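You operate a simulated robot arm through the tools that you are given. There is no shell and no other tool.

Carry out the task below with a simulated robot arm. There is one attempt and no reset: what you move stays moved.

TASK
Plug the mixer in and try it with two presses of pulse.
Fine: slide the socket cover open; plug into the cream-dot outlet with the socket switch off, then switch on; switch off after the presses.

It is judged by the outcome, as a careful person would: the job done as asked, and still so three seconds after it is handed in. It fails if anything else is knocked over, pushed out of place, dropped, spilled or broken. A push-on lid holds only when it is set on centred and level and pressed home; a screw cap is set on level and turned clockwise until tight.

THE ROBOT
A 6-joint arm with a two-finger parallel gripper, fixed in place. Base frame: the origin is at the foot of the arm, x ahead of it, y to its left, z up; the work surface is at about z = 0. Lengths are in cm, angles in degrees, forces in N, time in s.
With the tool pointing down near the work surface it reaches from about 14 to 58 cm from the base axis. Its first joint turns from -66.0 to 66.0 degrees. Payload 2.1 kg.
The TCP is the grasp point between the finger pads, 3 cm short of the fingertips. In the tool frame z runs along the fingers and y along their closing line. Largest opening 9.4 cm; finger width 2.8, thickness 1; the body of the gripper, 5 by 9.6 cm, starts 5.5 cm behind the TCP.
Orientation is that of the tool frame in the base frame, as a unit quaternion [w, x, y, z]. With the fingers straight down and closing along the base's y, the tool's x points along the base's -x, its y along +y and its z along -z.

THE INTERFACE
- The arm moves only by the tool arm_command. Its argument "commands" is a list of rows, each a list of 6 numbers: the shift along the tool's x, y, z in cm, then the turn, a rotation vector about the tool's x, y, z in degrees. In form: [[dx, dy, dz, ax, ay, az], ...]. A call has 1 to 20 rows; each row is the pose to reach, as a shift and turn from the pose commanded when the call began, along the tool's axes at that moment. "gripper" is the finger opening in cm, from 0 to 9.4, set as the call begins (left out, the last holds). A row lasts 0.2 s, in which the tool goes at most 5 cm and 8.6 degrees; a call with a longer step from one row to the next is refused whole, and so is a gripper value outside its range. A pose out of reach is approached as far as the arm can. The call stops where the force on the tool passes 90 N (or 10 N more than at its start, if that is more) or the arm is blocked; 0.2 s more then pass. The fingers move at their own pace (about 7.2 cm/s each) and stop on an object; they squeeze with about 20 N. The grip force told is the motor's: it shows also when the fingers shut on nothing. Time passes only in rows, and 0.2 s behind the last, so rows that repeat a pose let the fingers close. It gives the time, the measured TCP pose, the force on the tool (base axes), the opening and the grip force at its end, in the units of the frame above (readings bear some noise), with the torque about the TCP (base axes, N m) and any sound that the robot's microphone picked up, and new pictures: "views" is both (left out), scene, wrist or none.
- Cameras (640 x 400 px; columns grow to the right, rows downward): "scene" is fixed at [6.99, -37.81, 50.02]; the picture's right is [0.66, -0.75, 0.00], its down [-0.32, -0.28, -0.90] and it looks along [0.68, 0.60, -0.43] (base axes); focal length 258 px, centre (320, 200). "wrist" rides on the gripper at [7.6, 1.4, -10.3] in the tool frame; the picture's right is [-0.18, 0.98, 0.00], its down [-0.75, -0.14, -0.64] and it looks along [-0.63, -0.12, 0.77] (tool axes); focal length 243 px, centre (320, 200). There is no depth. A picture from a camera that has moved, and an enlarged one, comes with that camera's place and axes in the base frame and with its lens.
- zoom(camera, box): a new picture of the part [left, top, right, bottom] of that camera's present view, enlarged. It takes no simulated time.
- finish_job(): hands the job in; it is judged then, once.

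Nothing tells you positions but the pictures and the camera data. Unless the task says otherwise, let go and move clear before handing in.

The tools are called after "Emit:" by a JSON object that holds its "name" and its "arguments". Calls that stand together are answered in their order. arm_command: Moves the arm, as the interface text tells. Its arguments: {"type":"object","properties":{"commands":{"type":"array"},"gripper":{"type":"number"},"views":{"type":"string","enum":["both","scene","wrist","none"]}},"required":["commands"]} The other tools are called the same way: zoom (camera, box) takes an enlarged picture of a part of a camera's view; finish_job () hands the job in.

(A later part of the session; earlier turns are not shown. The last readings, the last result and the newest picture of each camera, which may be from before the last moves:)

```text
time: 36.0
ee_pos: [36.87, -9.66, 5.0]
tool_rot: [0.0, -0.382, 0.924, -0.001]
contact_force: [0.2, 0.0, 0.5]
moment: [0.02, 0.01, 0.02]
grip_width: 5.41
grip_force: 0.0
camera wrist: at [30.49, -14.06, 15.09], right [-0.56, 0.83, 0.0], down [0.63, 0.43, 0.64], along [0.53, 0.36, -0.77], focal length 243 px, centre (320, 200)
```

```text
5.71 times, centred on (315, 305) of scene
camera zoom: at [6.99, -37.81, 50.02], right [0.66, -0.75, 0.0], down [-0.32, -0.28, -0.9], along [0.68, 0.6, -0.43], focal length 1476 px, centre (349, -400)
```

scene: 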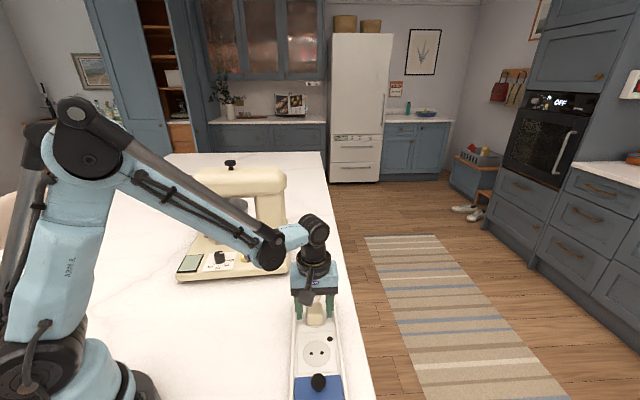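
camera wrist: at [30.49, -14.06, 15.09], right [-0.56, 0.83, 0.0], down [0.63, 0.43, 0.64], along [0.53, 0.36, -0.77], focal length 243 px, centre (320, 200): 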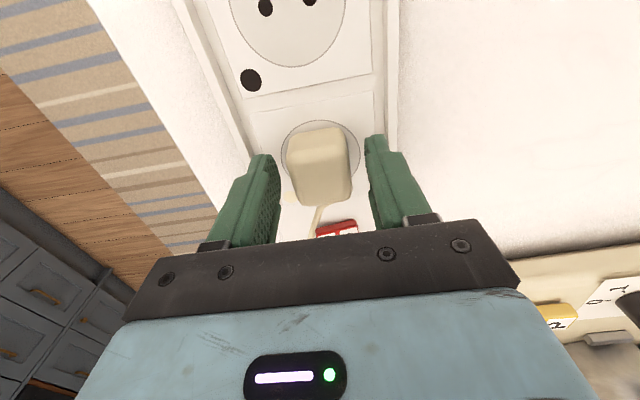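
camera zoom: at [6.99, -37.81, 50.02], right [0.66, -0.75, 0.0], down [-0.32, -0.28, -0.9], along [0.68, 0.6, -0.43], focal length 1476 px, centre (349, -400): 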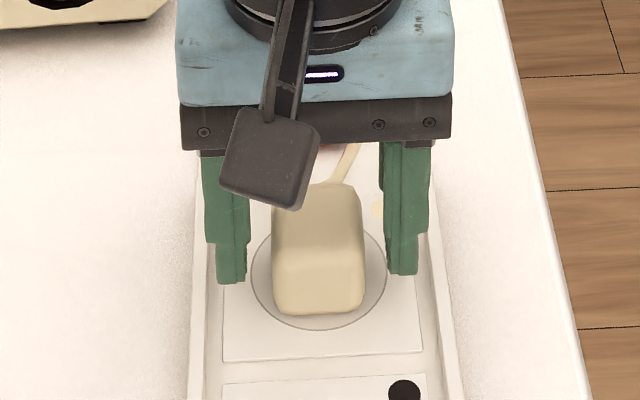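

The fingers straddle the plug as before. I'll close on it.

Emit:
{"name": "arm_command", "arguments": {"commands": [[0, 0, 0, 0, 0, 0], [0, 0, 0, 0, 0, 0], [0, 0, 0, 0, 0, 0]], "gripper": 2, "views": "none"}}

Emit:
{"name": "arm_command", "arguments": {"commands": [[0, 0, -0.2, 0, 0, 0], [0, 0, -0.5, 0, 0, 0], [-0.3, 0, -0.5, 0, 0, 0], [-0.3, 0, -0.5, 0, 0, 0]]}}

Emit:
{"name": "zoom", "arguments": {"camera": "wrist", "box": [220, 80, 420, 240]}}

Emit:
{"name": "zoom", "arguments": {"camera": "scene", "box": [280, 270, 350, 340]}}

```text
time: 36.8
ee_pos: [36.87, -9.65, 4.96]
tool_rot: [0.0, -0.383, 0.924, 0.0]
contact_force: [-0.3, -0.9, 0.3]
moment: [0.0, -0.03, 0.0]
grip_width: 3.52
grip_force: 20.5
```

```text
time: 37.8
ee_pos: [37.1, -9.48, 5.42]
tool_rot: [0.0, -0.383, 0.924, 0.0]
contact_force: [-0.4, -0.4, -1.0]
moment: [0.02, 0.0, 0.05]
grip_width: 3.54
grip_force: 19.7
camera wrist: at [30.69, -13.87, 15.66], right [-0.56, 0.83, 0.0], down [0.63, 0.43, 0.64], along [0.53, 0.36, -0.77], focal length 243 px, centre (320, 200)
```

scene: 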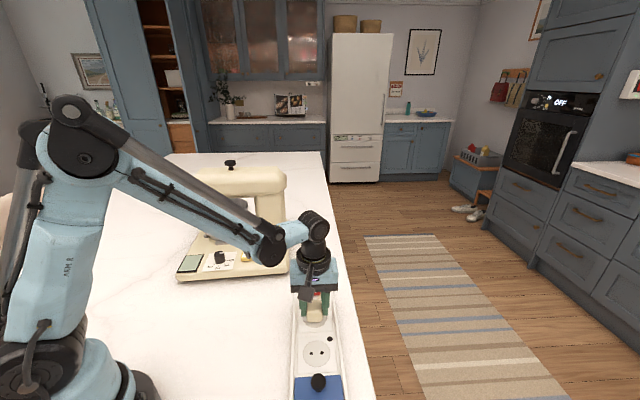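
wrist: 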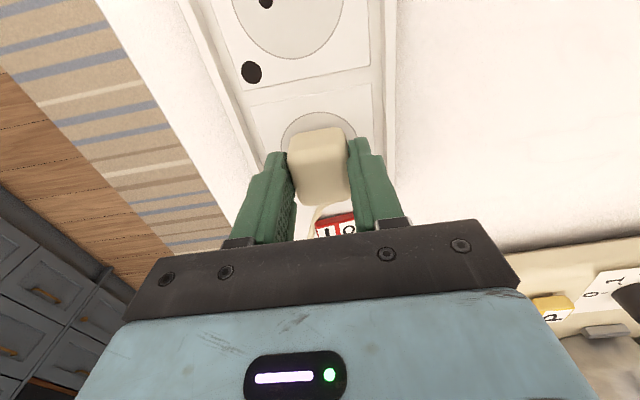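

```text
2.50 times, centred on (320, 160) of wrist
camera zoom: at [30.69, -13.87, 15.66], right [-0.56, 0.83, 0.0], down [0.63, 0.43, 0.64], along [0.53, 0.36, -0.77], focal length 606 px, centre (320, 300)
```

zoom: 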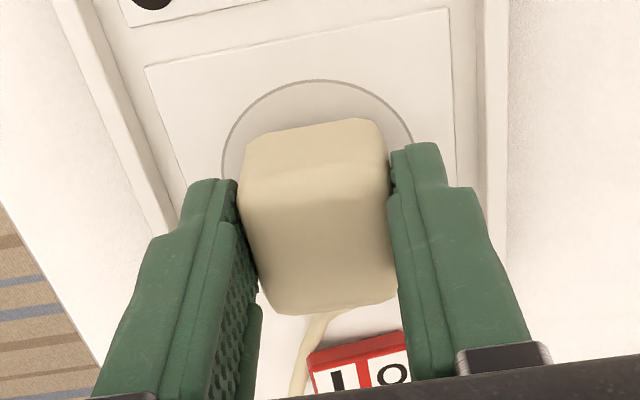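

```text
5.71 times, centred on (315, 305) of scene
camera zoom: at [6.99, -37.81, 50.02], right [0.66, -0.75, 0.0], down [-0.32, -0.28, -0.9], along [0.68, 0.6, -0.43], focal length 1476 px, centre (349, -400)
```

zoom: 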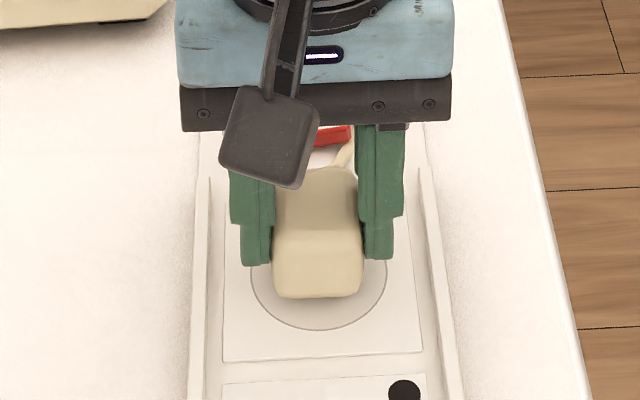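

The plug is now shifted 0.3 cm. I'll add another 0.05 cm and lower; contact above z ≈ 4.97 would mean no change, and below it would mean insertion.

Emit:
{"name": "arm_command", "arguments": {"commands": [[-0.05, 0, 0.1, 0, 0, 0], [-0.05, 0, 0.25, 0, 0, 0], [-0.05, 0, 0.4, 0, 0, 0], [-0.05, 0, 0.55, 0, 0, 0], [-0.05, 0, 0.65, 0, 0, 0]]}}

Emit:
{"name": "zoom", "arguments": {"camera": "wrist", "box": [220, 80, 420, 240]}}

Emit:
{"name": "zoom", "arguments": {"camera": "scene", "box": [280, 270, 350, 340]}}

```text
time: 39.0
ee_pos: [37.14, -9.43, 4.87]
tool_rot: [0.002, -0.383, 0.924, -0.001]
contact_force: [12.5, -0.8, 15.3]
moment: [-0.04, -0.24, 0.0]
grip_width: 3.52
grip_force: 19.5
heard: snap
camera wrist: at [30.75, -13.9, 15.01], right [-0.56, 0.83, 0.0], down [0.63, 0.43, 0.64], along [0.53, 0.36, -0.77], focal length 243 px, centre (320, 200)
```

scene: 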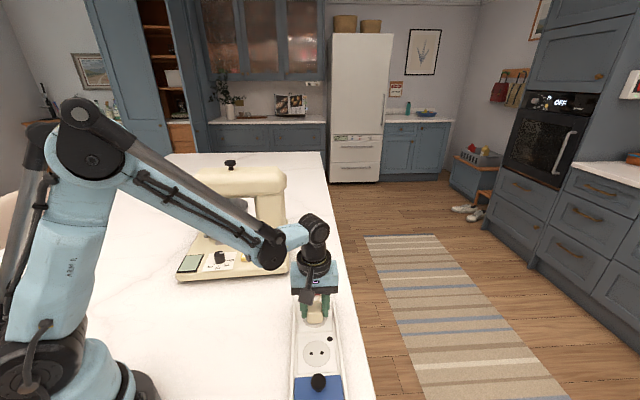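
wrist: 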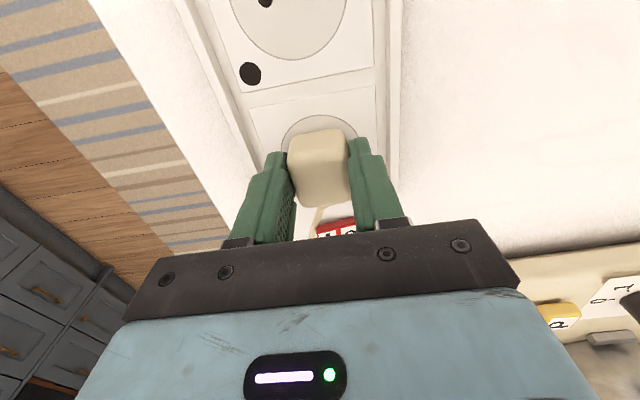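

```text
2.50 times, centred on (320, 160) of wrist
camera zoom: at [30.75, -13.9, 15.01], right [-0.56, 0.83, 0.0], down [0.63, 0.43, 0.64], along [0.53, 0.36, -0.77], focal length 606 px, centre (320, 300)
```

zoom: 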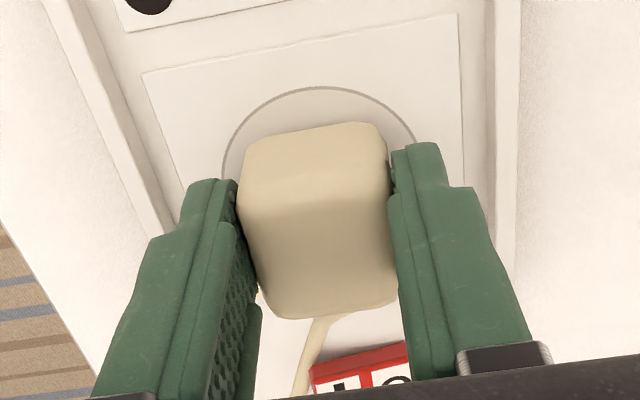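

```text
5.71 times, centred on (315, 305) of scene
camera zoom: at [6.99, -37.81, 50.03], right [0.66, -0.75, 0.0], down [-0.32, -0.28, -0.9], along [0.68, 0.6, -0.43], focal length 1476 px, centre (349, -400)
```

zoom: 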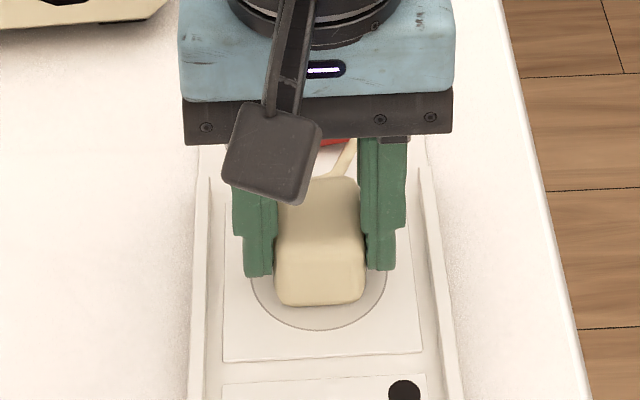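

A "snap" was heard, so the plug is seated. I'll release it, rise, and look at the switch and cord.

Emit:
{"name": "arm_command", "arguments": {"commands": [[0, 0, 0, 0, 0, 0], [0, 0, 0, 0, 0, 0], [0, 0, -2, 0, 0, 0], [0, 0, -5, 0, 0, 0], [0, 0, -8, 0, 0, 0], [0, 0, -11, 0, 0, 0], [0, 0, -11, 0, 0, 0]], "gripper": 5.4}}

Emit:
{"name": "zoom", "arguments": {"camera": "wrist", "box": [240, 60, 400, 220]}}

Emit:
{"name": "zoom", "arguments": {"camera": "scene", "box": [280, 230, 360, 340]}}

```text
time: 40.6
ee_pos: [37.06, -9.56, 15.82]
tool_rot: [0.001, -0.383, 0.924, 0.001]
contact_force: [0.0, -0.4, -0.2]
moment: [-0.01, -0.02, 0.03]
grip_width: 5.39
grip_force: 0.2
camera wrist: at [30.69, -13.87, 26.02], right [-0.56, 0.83, 0.0], down [0.63, 0.43, 0.64], along [0.53, 0.36, -0.77], focal length 243 px, centre (320, 200)
```

scene: 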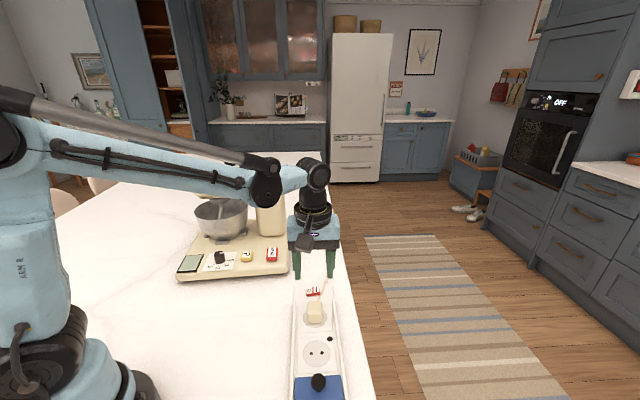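
wrist: 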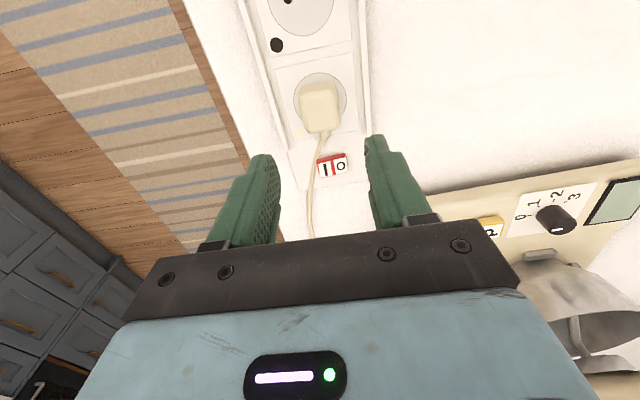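

```text
2.50 times, centred on (320, 140) of wrist
camera zoom: at [30.69, -13.87, 26.02], right [-0.56, 0.83, 0.0], down [0.63, 0.43, 0.64], along [0.53, 0.36, -0.77], focal length 606 px, centre (320, 350)
```

zoom: 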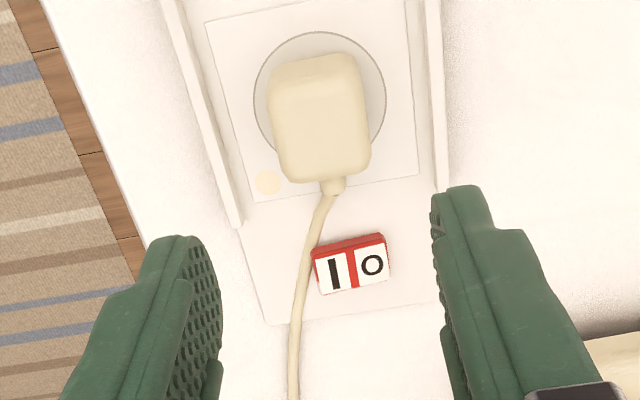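

```text
3.64 times, centred on (320, 285) of scene
camera zoom: at [6.99, -37.81, 50.02], right [0.66, -0.75, 0.0], down [-0.32, -0.28, -0.9], along [0.68, 0.6, -0.43], focal length 939 px, centre (320, -109)
```

zoom: 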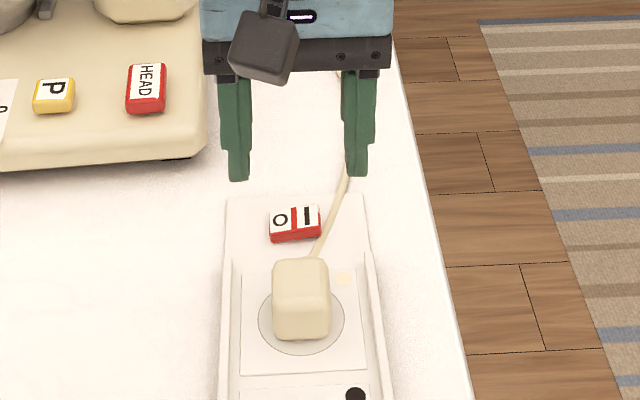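

The plug is centred in the circle, and the cord runs just beside the I end of the rocker. To avoid the cord, I'll press I with a single fingertip: gripper opened wide, using the +y finger, with the rocker centre at (42.3, -4.3). I'll hover first.

Emit:
{"name": "arm_command", "arguments": {"commands": [[-2, -1.6, 0, 0, 0, 0], [-4, -3.2, 1, 0, 0, 0], [-6, -4.8, 3, 0, 0, 0], [-7.35, -6, 5.5, 0, 0, 0], [-7.35, -6, 8, 0, 0, 0], [-7.35, -6, 8, 0, 0, 0]], "gripper": 9}}

Emit:
{"name": "zoom", "arguments": {"camera": "wrist", "box": [300, 40, 500, 240]}}

Emit:
{"name": "zoom", "arguments": {"camera": "scene", "box": [280, 230, 370, 320]}}

```text
time: 42.0
ee_pos: [46.68, -8.51, 7.85]
tool_rot: [0.001, -0.383, 0.924, 0.0]
contact_force: [0.2, 0.0, 1.1]
moment: [0.02, -0.01, 0.01]
grip_width: 9.01
grip_force: 0.1
camera wrist: at [40.28, -12.89, 18.02], right [-0.56, 0.83, 0.0], down [0.63, 0.43, 0.64], along [0.53, 0.36, -0.77], focal length 243 px, centre (320, 200)
```

scene: 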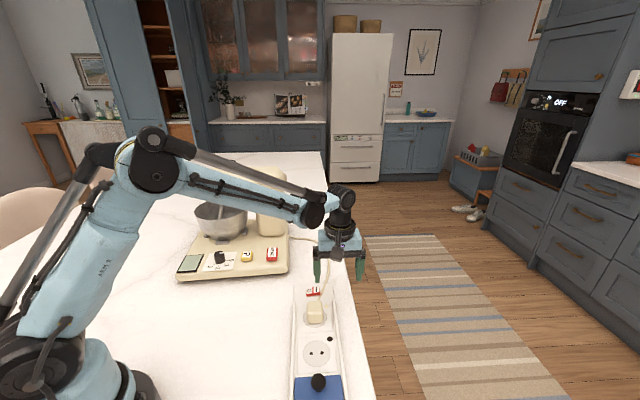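
wrist: 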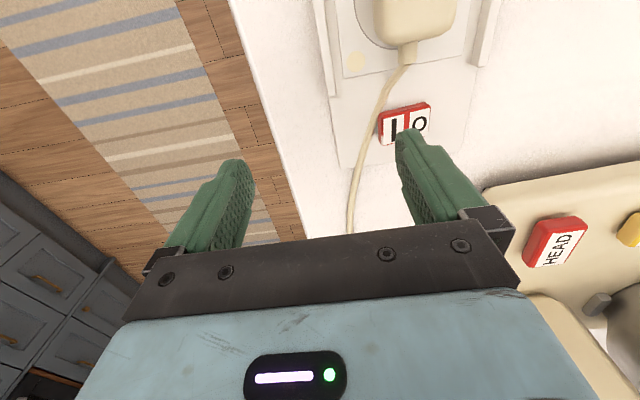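

```text
2.00 times, centred on (400, 140) of wrist
camera zoom: at [40.28, -12.89, 18.02], right [-0.56, 0.83, 0.0], down [0.63, 0.43, 0.64], along [0.53, 0.36, -0.77], focal length 485 px, centre (160, 320)
```

zoom: 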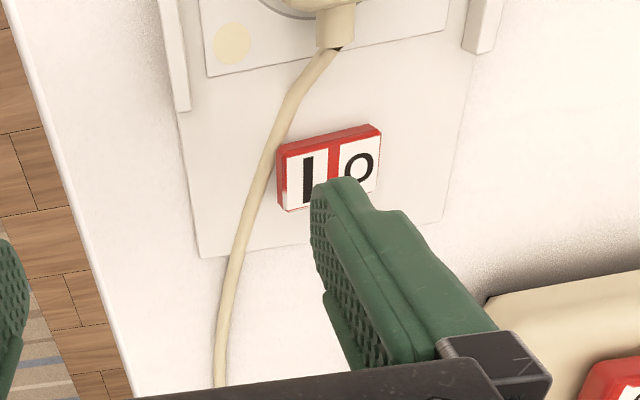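

```text
4.44 times, centred on (325, 275) of scene
camera zoom: at [6.99, -37.81, 50.02], right [0.66, -0.75, 0.0], down [-0.32, -0.28, -0.9], along [0.68, 0.6, -0.43], focal length 1148 px, centre (298, -133)
```

zoom: 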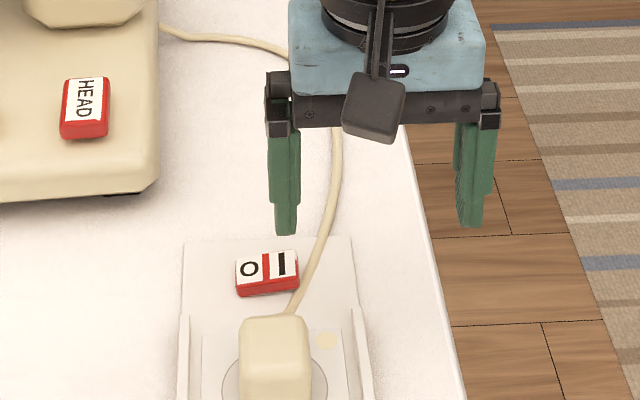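

The fingertip is lined up over the I half, clear of the cord. I'll descend and press in small steps.

Emit:
{"name": "arm_command", "arguments": {"commands": [[0, 0, 0.8, 0, 0, 0], [0, 0, 1.6, 0, 0, 0], [0, 0, 2.0, 0, 0, 0], [0, 0, 2.2, 0, 0, 0], [0, 0, 2.4, 0, 0, 0]]}}

Emit:
{"name": "zoom", "arguments": {"camera": "scene", "box": [280, 250, 350, 320]}}

```text
time: 43.2
ee_pos: [46.58, -8.57, 5.49]
tool_rot: [0.0, -0.383, 0.924, -0.001]
contact_force: [0.2, 0.5, -0.1]
moment: [-0.01, -0.03, -0.01]
grip_width: 8.99
grip_force: 0.1
camera wrist: at [40.19, -12.89, 15.68], right [-0.56, 0.83, 0.0], down [0.63, 0.43, 0.64], along [0.53, 0.36, -0.77], focal length 243 px, centre (320, 200)
```

scene: 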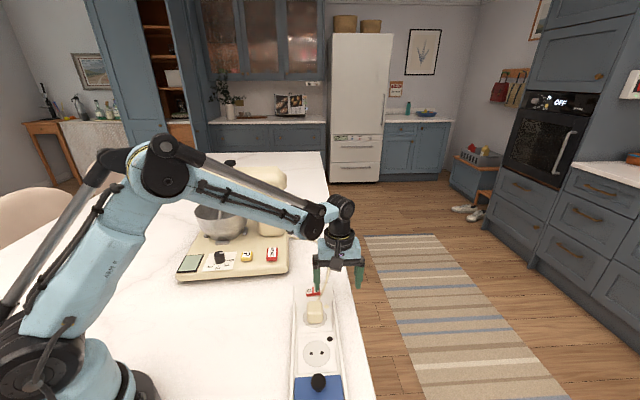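
wrist: 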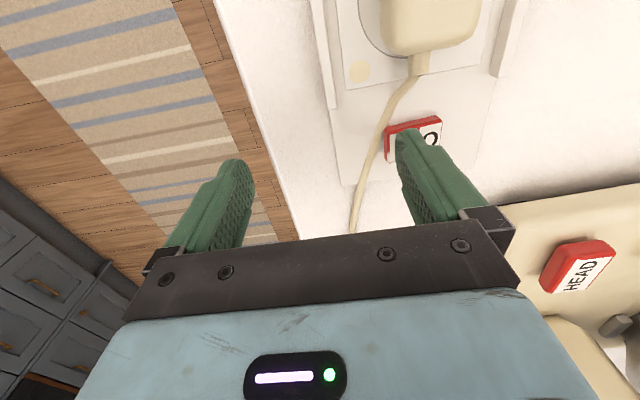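

```text
5.71 times, centred on (315, 285) of scene
camera zoom: at [6.99, -37.81, 50.02], right [0.66, -0.75, 0.0], down [-0.32, -0.28, -0.9], along [0.68, 0.6, -0.43], focal length 1476 px, centre (349, -286)
```

zoom: 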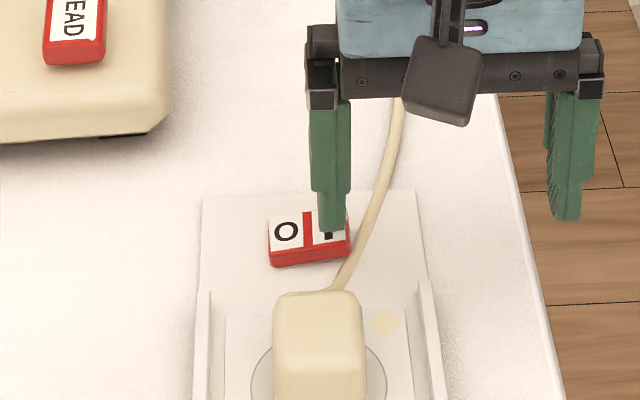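

Just above I now. I'll continue in small steps and listen for a click.

Emit:
{"name": "arm_command", "arguments": {"commands": [[0, 0, 0.15, 0, 0, 0], [0, 0, 0.3, 0, 0, 0], [0, 0, 0.45, 0, 0, 0]], "views": "scene"}}

Emit:
{"name": "zoom", "arguments": {"camera": "scene", "box": [280, 250, 350, 320]}}

```text
time: 44.0
ee_pos: [46.49, -8.47, 5.02]
tool_rot: [0.0, -0.383, 0.924, 0.0]
contact_force: [0.8, -0.4, -0.9]
moment: [0.0, 0.04, -0.05]
grip_width: 9.02
grip_force: 0.0
```

scene: 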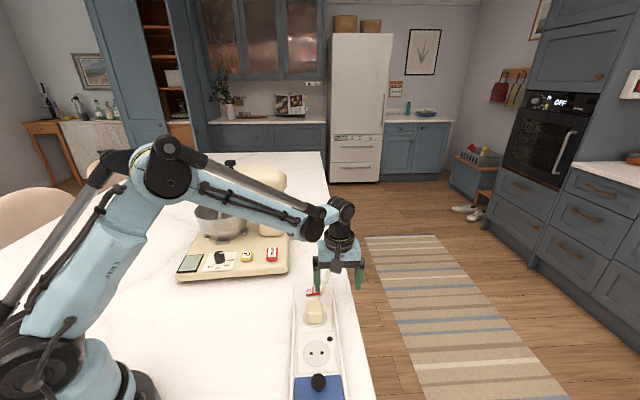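

```text
5.71 times, centred on (315, 285) of scene
camera zoom: at [6.99, -37.81, 50.02], right [0.66, -0.75, 0.0], down [-0.32, -0.28, -0.9], along [0.68, 0.6, -0.43], focal length 1476 px, centre (349, -286)
```

zoom: 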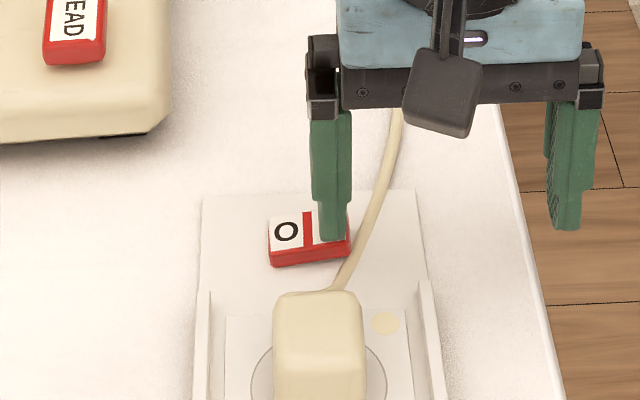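

Emit:
{"name": "arm_command", "arguments": {"commands": [[0, 0, 0.15, 0, 0, 0], [0, 0, 0.3, 0, 0, 0], [0, 0, 0.45, 0, 0, 0]], "views": "scene"}}

Emit:
{"name": "zoom", "arguments": {"camera": "scene", "box": [280, 250, 350, 320]}}

```text
time: 44.8
ee_pos: [46.44, -8.6, 4.52]
tool_rot: [0.0, -0.382, 0.924, 0.0]
contact_force: [0.1, 0.4, 0.4]
moment: [0.03, 0.0, -0.03]
grip_width: 9.0
grip_force: 0.0
```

scene: 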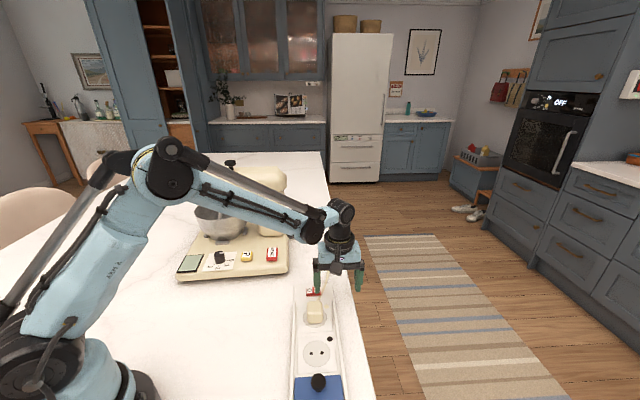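

```text
5.71 times, centred on (315, 285) of scene
camera zoom: at [6.99, -37.81, 50.02], right [0.66, -0.75, 0.0], down [-0.32, -0.28, -0.9], along [0.68, 0.6, -0.43], focal length 1476 px, centre (349, -286)
```

zoom: 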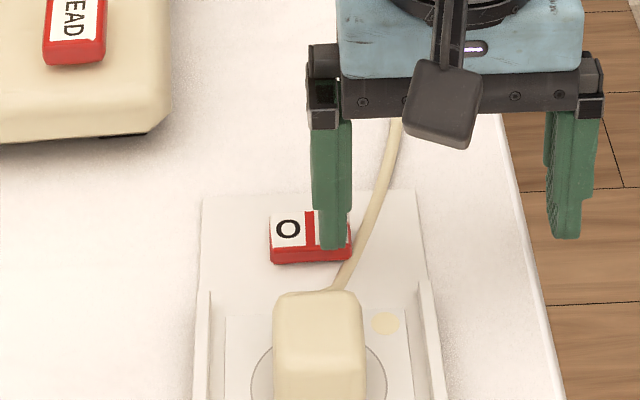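

The rocker is starting to tip under the finger. I'll press further.

Emit:
{"name": "arm_command", "arguments": {"commands": [[0, 0, 0.1, 0, 0, 0], [0, 0, 0.2, 0, 0, 0], [0, 0, 0.3, 0, 0, 0]], "views": "scene"}}

Emit:
{"name": "zoom", "arguments": {"camera": "scene", "box": [280, 250, 350, 320]}}

```text
time: 45.6
ee_pos: [46.45, -8.61, 4.28]
tool_rot: [-0.001, -0.383, 0.924, 0.001]
contact_force: [0.5, -4.7, 38.9]
moment: [1.47, 1.38, 0.16]
grip_width: 8.85
grip_force: 0.1
```

scene: 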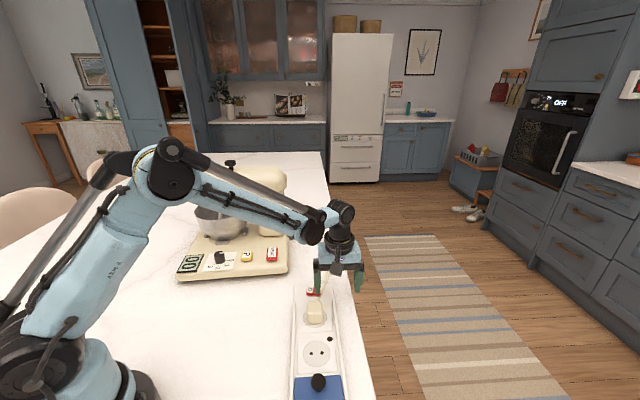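

```text
5.71 times, centred on (315, 285) of scene
camera zoom: at [6.98, -37.81, 50.03], right [0.66, -0.75, 0.0], down [-0.32, -0.28, -0.9], along [0.68, 0.6, -0.43], focal length 1476 px, centre (349, -286)
```

zoom: 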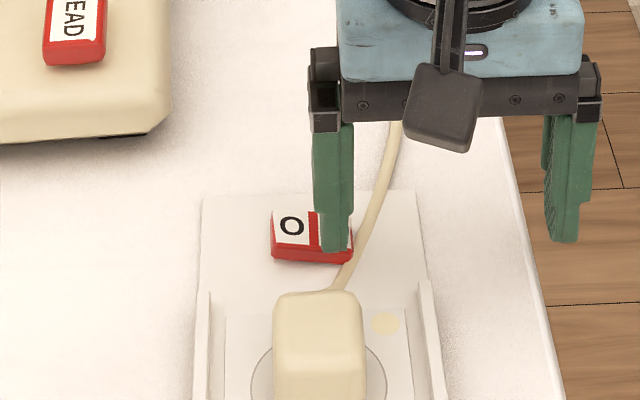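

The mixer's display came on, so the outlet is live. I'll lift off straight up and check the display and switch.

Emit:
{"name": "arm_command", "arguments": {"commands": [[0, 0, -1, 0, 0, 0], [0, 0, -3, 0, 0, 0], [0, 0, -6, 0, 0, 0], [0, 0, -10, 0, 0, 0], [0, 0, -12, 0, 0, 0], [0, 0, -12, 0, 0, 0]]}}

Emit:
{"name": "zoom", "arguments": {"camera": "scene", "box": [160, 230, 290, 300]}}

Emit:
{"name": "zoom", "arguments": {"camera": "scene", "box": [280, 250, 350, 320]}}

```text
time: 47.0
ee_pos: [46.36, -8.54, 16.24]
tool_rot: [-0.001, -0.383, 0.924, 0.0]
contact_force: [0.0, 0.2, 0.3]
moment: [0.02, -0.02, 0.0]
grip_width: 9.02
grip_force: 0.0
camera wrist: at [40.07, -12.91, 26.5], right [-0.56, 0.83, 0.0], down [0.63, 0.43, 0.64], along [0.53, 0.36, -0.77], focal length 243 px, centre (320, 200)
```

scene: 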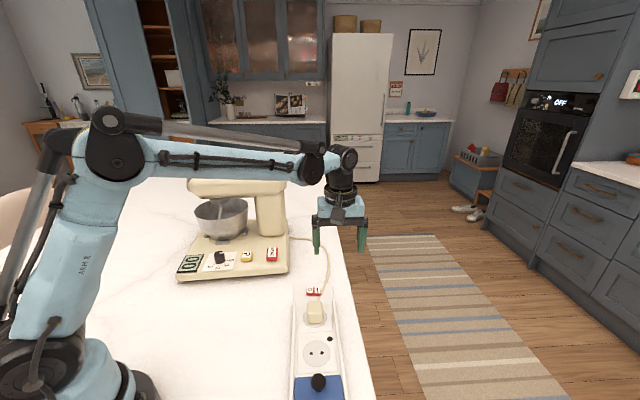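
wrist: 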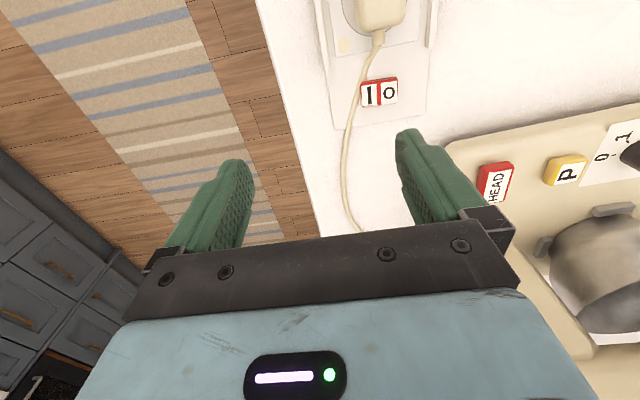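

```text
4.92 times, centred on (225, 265) of scene
camera zoom: at [6.99, -37.81, 50.02], right [0.66, -0.75, 0.0], down [-0.32, -0.28, -0.9], along [0.68, 0.6, -0.43], focal length 1272 px, centre (788, -120)
```

zoom: 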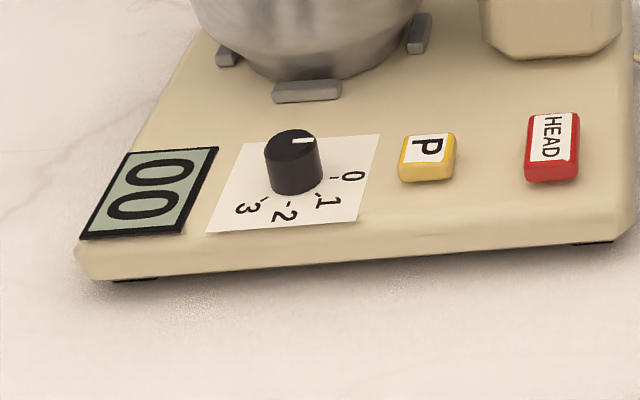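

```text
5.71 times, centred on (315, 285) of scene
camera zoom: at [6.99, -37.81, 50.02], right [0.66, -0.75, 0.0], down [-0.32, -0.28, -0.9], along [0.68, 0.6, -0.43], focal length 1476 px, centre (349, -286)
```

zoom: 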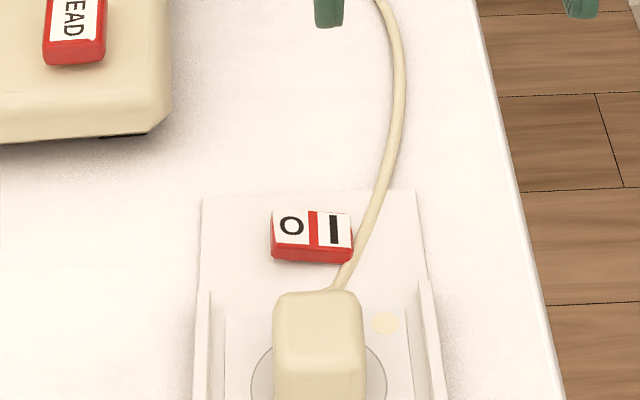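

The switch is on (I down) and the display shows 00. Next is the P button. I'll travel in an arc on the base side of the mixer with the fingers closed, then hover near P.

Emit:
{"name": "arm_command", "arguments": {"commands": [[0.7, 4.2, -1, 0, 0, 0], [1.4, 8.5, -2.2, 0, 0, 0], [2.05, 12.7, -2.8, 0, 0, 0], [-0.8, 15.4, -2.8, 0, 0, 0], [-3.7, 18.1, -2.8, 0, 0, 0], [-6.6, 20.9, -1.5, 0, 0, 0], [-9.3, 23.2, 0, 0, 0, 0], [-9.3, 23.2, 0, 0, 0, 0]], "gripper": 0}}

Emit:
{"name": "zoom", "arguments": {"camera": "wrist", "box": [220, 40, 460, 220]}}

Emit:
{"name": "zoom", "arguments": {"camera": "scene", "box": [160, 180, 300, 300]}}

```text
time: 48.8
ee_pos: [36.82, 14.62, 16.47]
tool_rot: [0.0, -0.382, 0.924, 0.0]
contact_force: [-0.4, -0.3, -0.2]
moment: [-0.01, -0.03, 0.0]
grip_width: 0.0
grip_force: 20.1
camera wrist: at [30.54, 10.17, 26.59], right [-0.56, 0.83, 0.0], down [0.63, 0.43, 0.64], along [0.53, 0.36, -0.77], focal length 243 px, centre (320, 200)
```

scene: 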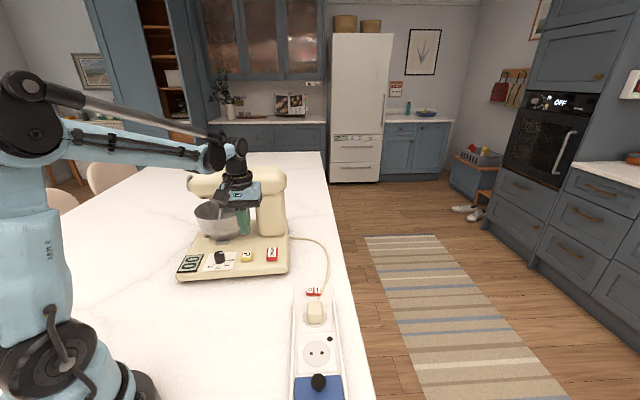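
wrist: 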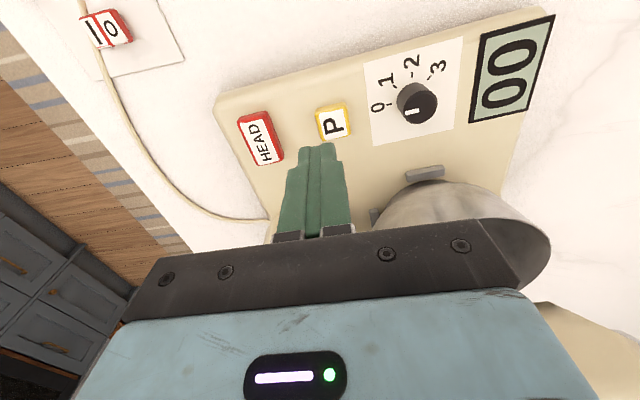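

```text
2.22 times, centred on (340, 130) of wrist
camera zoom: at [30.54, 10.17, 26.59], right [-0.56, 0.83, 0.0], down [0.63, 0.43, 0.64], along [0.53, 0.36, -0.77], focal length 539 px, centre (276, 356)
```

zoom: 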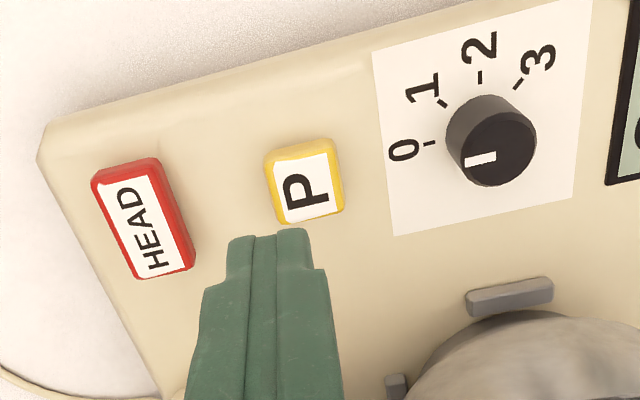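

```text
3.33 times, centred on (230, 240) of scene
camera zoom: at [7.0, -37.81, 50.02], right [0.66, -0.75, 0.0], down [-0.32, -0.28, -0.9], along [0.68, 0.6, -0.43], focal length 861 px, centre (620, 67)
```

zoom: 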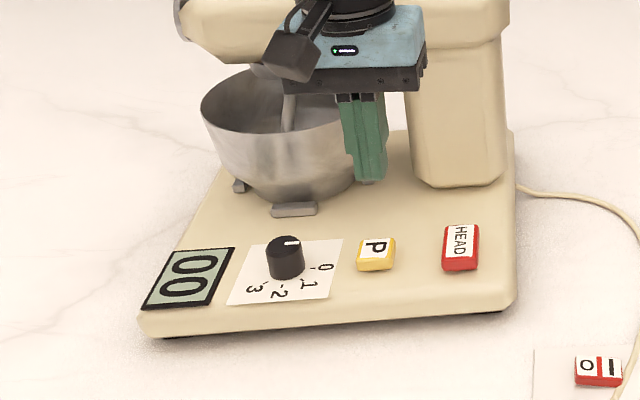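

P is at about (37.2, 16.1, 5). To keep the gripper body clear of the bowl rim, I'll tilt the hand about 12° back toward the base and lower to just above the button.

Emit:
{"name": "arm_command", "arguments": {"commands": [[0, 0.3, 1, 0, -6, 0], [-0.2, 0.6, 2.5, 0, -12, 0], [-0.41, 0.78, 4, 0, -12, 0], [-0.41, 0.78, 5.5, 0, -12, 0], [-0.41, 0.78, 6, 0, -12, 0], [-0.41, 0.78, 6, 0, -12, 0]]}}

Emit:
{"name": "zoom", "arguments": {"camera": "wrist", "box": [220, 60, 460, 240]}}

Emit:
{"name": "zoom", "arguments": {"camera": "scene", "box": [180, 180, 300, 290]}}

```text
time: 50.2
ee_pos: [36.53, 15.4, 10.21]
tool_rot: [0.097, -0.38, 0.919, 0.041]
contact_force: [0.6, -0.3, -0.7]
moment: [-0.04, 0.01, 0.02]
grip_width: 0.0
grip_force: 20.1
camera wrist: at [28.79, 9.56, 18.54], right [-0.57, 0.82, 0.04], down [0.53, 0.33, 0.78], along [0.63, 0.47, -0.62], focal length 243 px, centre (320, 200)
```

scene: 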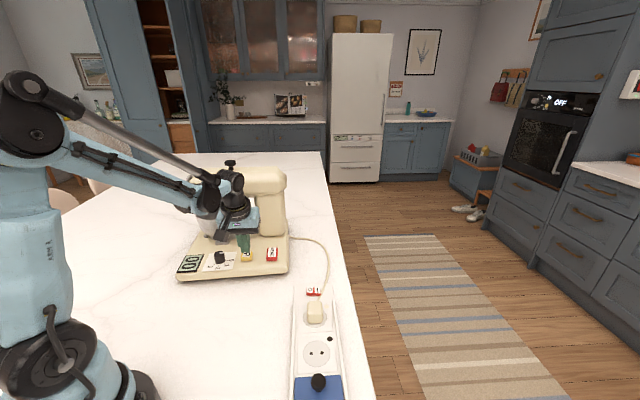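
wrist: 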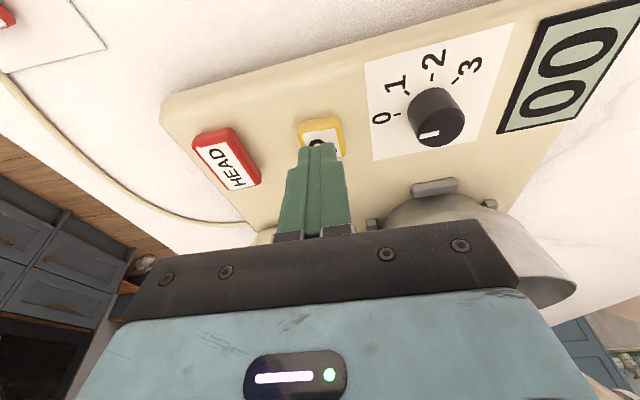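

```text
2.22 times, centred on (340, 150) of wrist
camera zoom: at [28.79, 9.56, 18.54], right [-0.57, 0.82, 0.04], down [0.53, 0.33, 0.78], along [0.63, 0.47, -0.62], focal length 539 px, centre (276, 311)
```

zoom: 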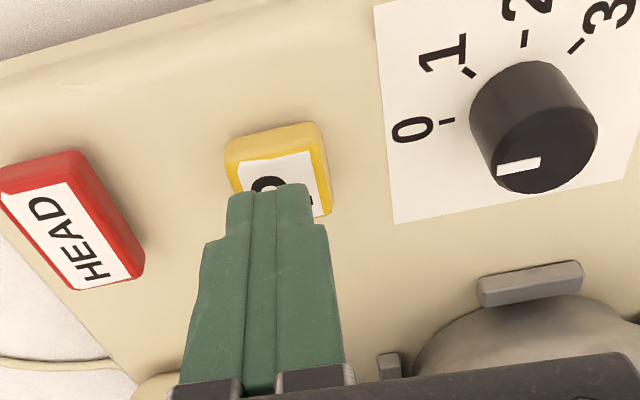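

```text
3.64 times, centred on (240, 235) of scene
camera zoom: at [6.99, -37.81, 50.02], right [0.66, -0.75, 0.0], down [-0.32, -0.28, -0.9], along [0.68, 0.6, -0.43], focal length 939 px, centre (611, 73)
```

zoom: 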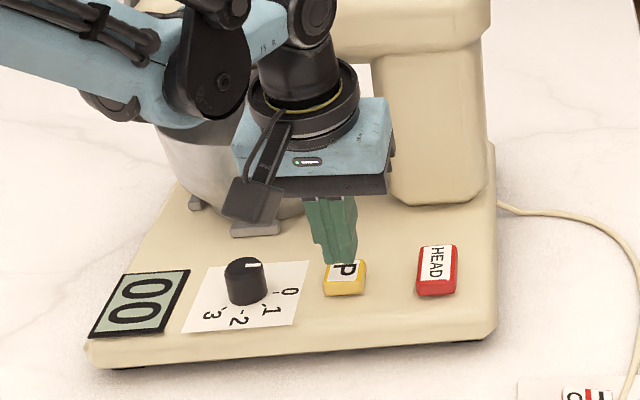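

The fingertip is just above P. I'll lower vertically until contact, in small steps.

Emit:
{"name": "arm_command", "arguments": {"commands": [[0.125, 0, 0.59, 0, 0, 0], [0.25, 0, 1.17, 0, 0, 0], [0.33, 0, 1.57, 0, 0, 0], [0.37, 0, 1.76, 0, 0, 0]], "views": "scene"}}

Emit:
{"name": "zoom", "arguments": {"camera": "scene", "box": [170, 220, 290, 290]}}

```text
time: 51.2
ee_pos: [36.53, 15.26, 8.51]
tool_rot: [0.097, -0.381, 0.919, 0.039]
contact_force: [0.1, -1.7, 2.7]
moment: [-0.01, 0.0, 0.0]
grip_width: 0.0
grip_force: 20.4
heard: click
```

scene: 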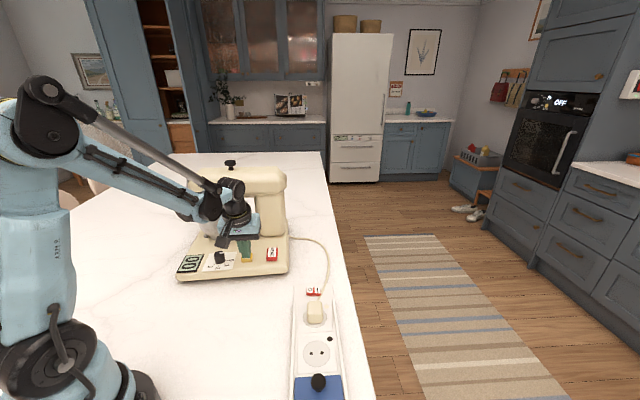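

```text
5.33 times, centred on (230, 255) of scene
camera zoom: at [6.99, -37.81, 50.02], right [0.66, -0.75, 0.0], down [-0.32, -0.28, -0.9], along [0.68, 0.6, -0.43], focal length 1377 px, centre (800, -93)
```

zoom: 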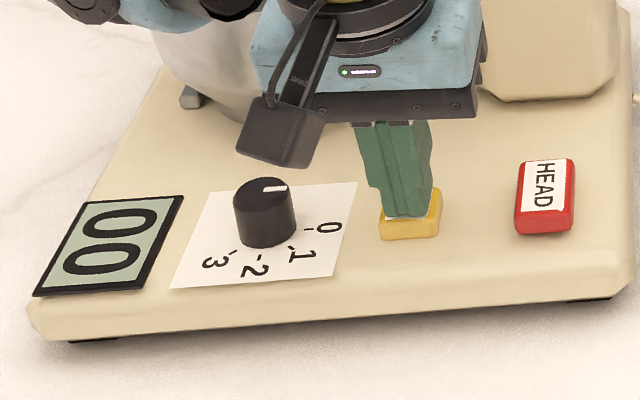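

A click was heard at 2.7 N, so that's one press. I'll raise to release and check the display.

Emit:
{"name": "arm_command", "arguments": {"commands": [[-0.2, 0, -0.95, 0, 0, 0], [-0.42, 0, -1.95, 0, 0, 0], [-0.42, 0, -1.95, 0, 0, 0]], "views": "scene"}}

Emit:
{"name": "zoom", "arguments": {"camera": "scene", "box": [170, 220, 290, 290]}}

```text
time: 52.0
ee_pos: [36.42, 15.38, 10.44]
tool_rot: [0.097, -0.38, 0.919, 0.04]
contact_force: [-0.7, -0.1, 0.5]
moment: [0.02, 0.01, -0.04]
grip_width: 0.0
grip_force: 19.9
```

scene: 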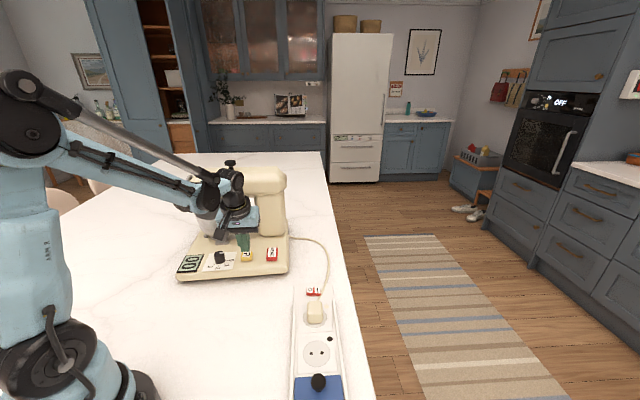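

```text
5.33 times, centred on (230, 255) of scene
camera zoom: at [6.99, -37.81, 50.02], right [0.66, -0.75, 0.0], down [-0.32, -0.28, -0.9], along [0.68, 0.6, -0.43], focal length 1377 px, centre (800, -93)
```

zoom: 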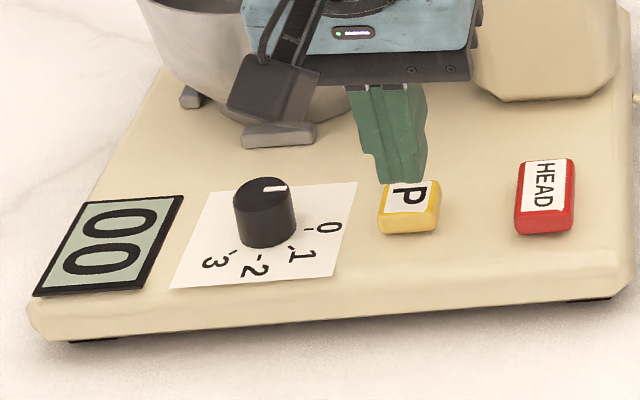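

The display still reads 00, which may be the speed. I'll make the second press the same way.

Emit:
{"name": "arm_command", "arguments": {"commands": [[0.15, 0, 0.7, 0, 0, 0], [0.3, 0, 1.4, 0, 0, 0], [0.38, 0, 1.75, 0, 0, 0], [0.42, 0, 1.97, 0, 0, 0]], "views": "scene"}}

Emit:
{"name": "zoom", "arguments": {"camera": "scene", "box": [170, 220, 290, 290]}}

```text
time: 53.0
ee_pos: [36.49, 15.13, 8.42]
tool_rot: [0.097, -0.38, 0.919, 0.04]
contact_force: [-0.6, -1.9, 2.3]
moment: [-0.07, 0.01, 0.0]
grip_width: 0.0
grip_force: 20.1
heard: click
```

scene: 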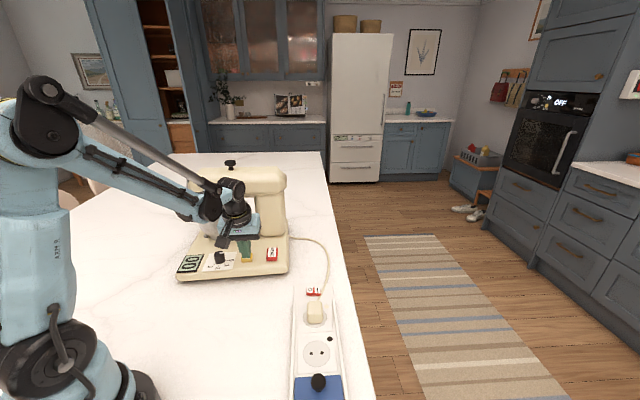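

```text
5.33 times, centred on (230, 255) of scene
camera zoom: at [6.99, -37.81, 50.02], right [0.66, -0.75, 0.0], down [-0.32, -0.28, -0.9], along [0.68, 0.6, -0.43], focal length 1377 px, centre (800, -93)
```

zoom: 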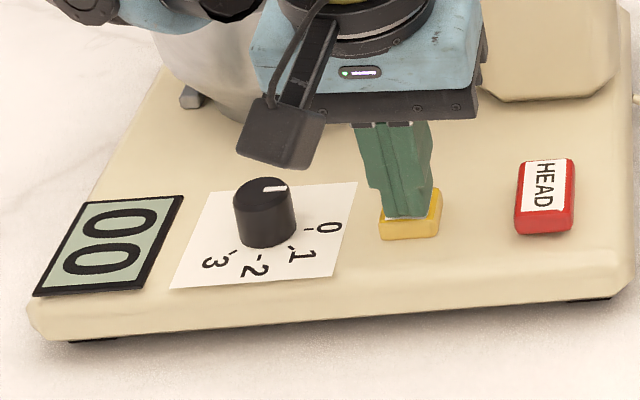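

Second click heard. Before releasing, I'll hold and press slightly deeper to confirm there's no further detent.

Emit:
{"name": "arm_command", "arguments": {"commands": [[0.02, 0, 0.1, 0, 0, 0], [0.03, 0, 0.15, 0, 0, 0], [0.03, 0, 0.15, 0, 0, 0]], "views": "both"}}

Emit:
{"name": "zoom", "arguments": {"camera": "scene", "box": [170, 200, 290, 290]}}

Emit:
{"name": "zoom", "arguments": {"camera": "wrist", "box": [220, 60, 640, 300]}}

```text
time: 53.8
ee_pos: [36.4, 15.12, 8.23]
tool_rot: [0.096, -0.381, 0.919, 0.041]
contact_force: [-0.3, -1.7, 3.1]
moment: [-0.04, 0.02, 0.05]
grip_width: 0.0
grip_force: 20.0
camera wrist: at [28.72, 9.5, 16.63], right [-0.57, 0.82, 0.04], down [0.53, 0.33, 0.78], along [0.63, 0.46, -0.62], focal length 243 px, centre (320, 200)
```

scene: 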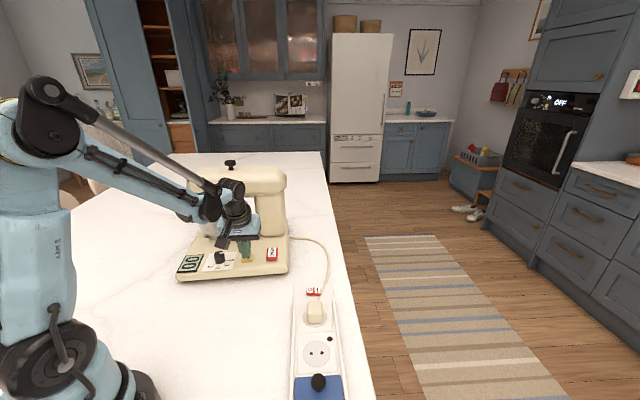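
wrist: 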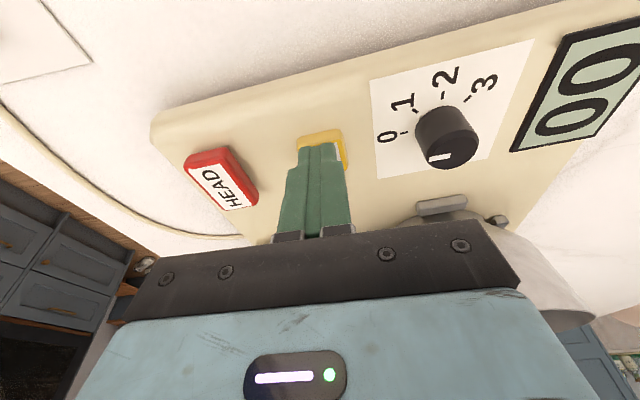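

```text
4.44 times, centred on (230, 245) of scene
camera zoom: at [6.99, -37.81, 50.02], right [0.66, -0.75, 0.0], down [-0.32, -0.28, -0.9], along [0.68, 0.6, -0.43], focal length 1148 px, centre (720, 0)
```

zoom: 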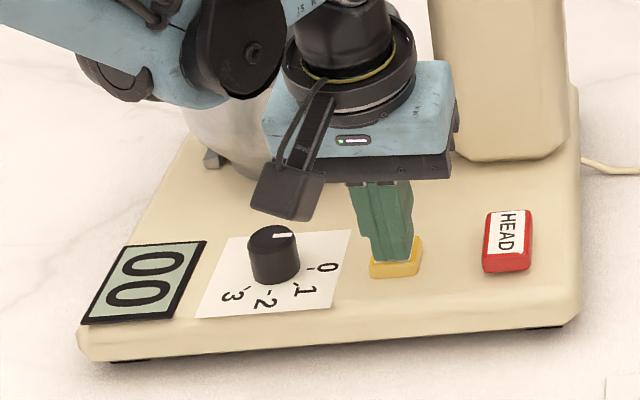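

```text
1.52 times, centred on (430, 180) of wrist
camera zoom: at [28.72, 9.5, 16.63], right [-0.57, 0.82, 0.04], down [0.53, 0.33, 0.78], along [0.63, 0.46, -0.62], focal length 370 px, centre (152, 230)
```

zoom: 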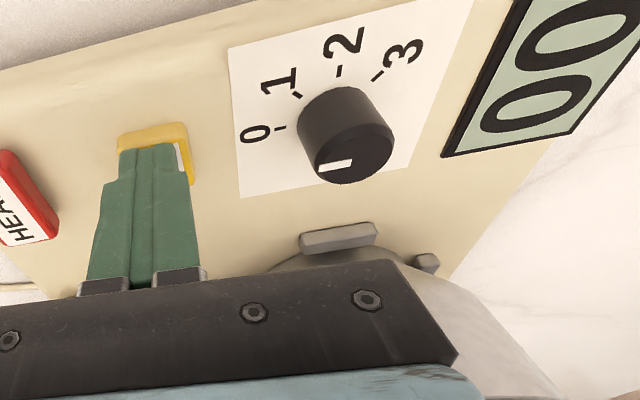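

There was no further detent, so both presses registered with a click each. I'll lift off, level the tool, and retreat along the same arc.

Emit:
{"name": "arm_command", "arguments": {"commands": [[-0.3, 0, -1.4, 0, 0, 0], [-0.8, 0, -4, 0, 0, 0], [-1.6, 0, -8, 0, 0, 0], [-1.9, 0, -9, 0, 6, 0], [-1.9, 0, -9, 0, 12, 0], [-1.9, 0, -9, 0, 12, 0]]}}

Emit:
{"name": "zoom", "arguments": {"camera": "scene", "box": [170, 180, 360, 320]}}

```text
time: 55.2
ee_pos: [36.47, 15.27, 17.54]
tool_rot: [-0.001, -0.383, 0.924, -0.001]
contact_force: [-0.2, 0.2, -0.7]
moment: [0.0, 0.04, -0.02]
grip_width: 0.0
grip_force: 20.3
camera wrist: at [30.15, 10.87, 27.65], right [-0.56, 0.83, 0.0], down [0.63, 0.43, 0.64], along [0.53, 0.36, -0.77], focal length 243 px, centre (320, 200)
```

scene: 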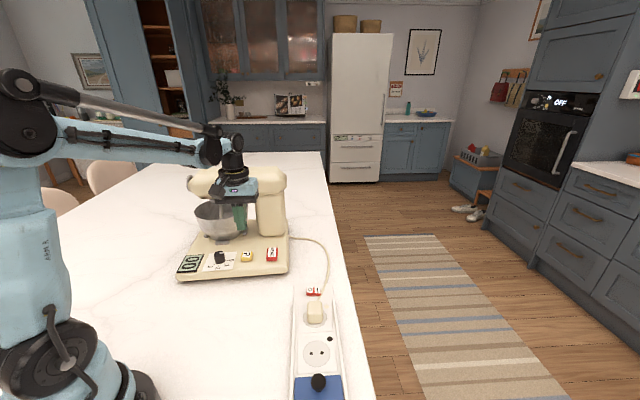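
wrist: 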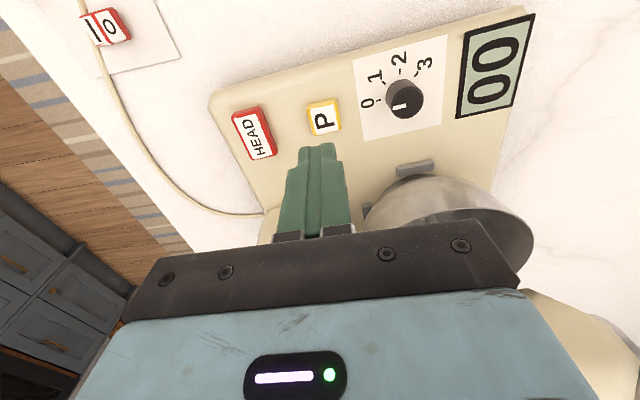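

```text
2.86 times, centred on (265, 250) of scene
camera zoom: at [6.99, -37.81, 50.02], right [0.66, -0.75, 0.0], down [-0.32, -0.28, -0.9], along [0.68, 0.6, -0.43], focal length 738 px, centre (477, 57)
```

zoom: 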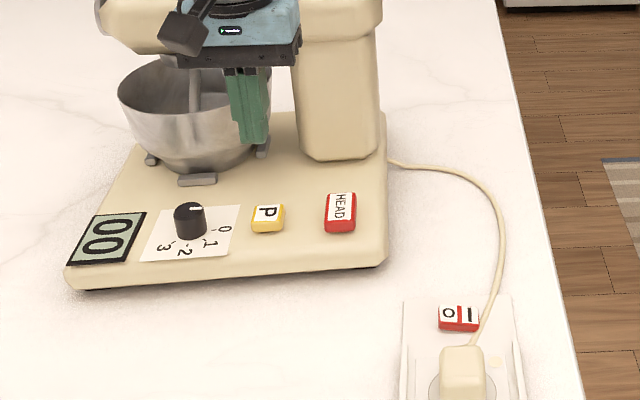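

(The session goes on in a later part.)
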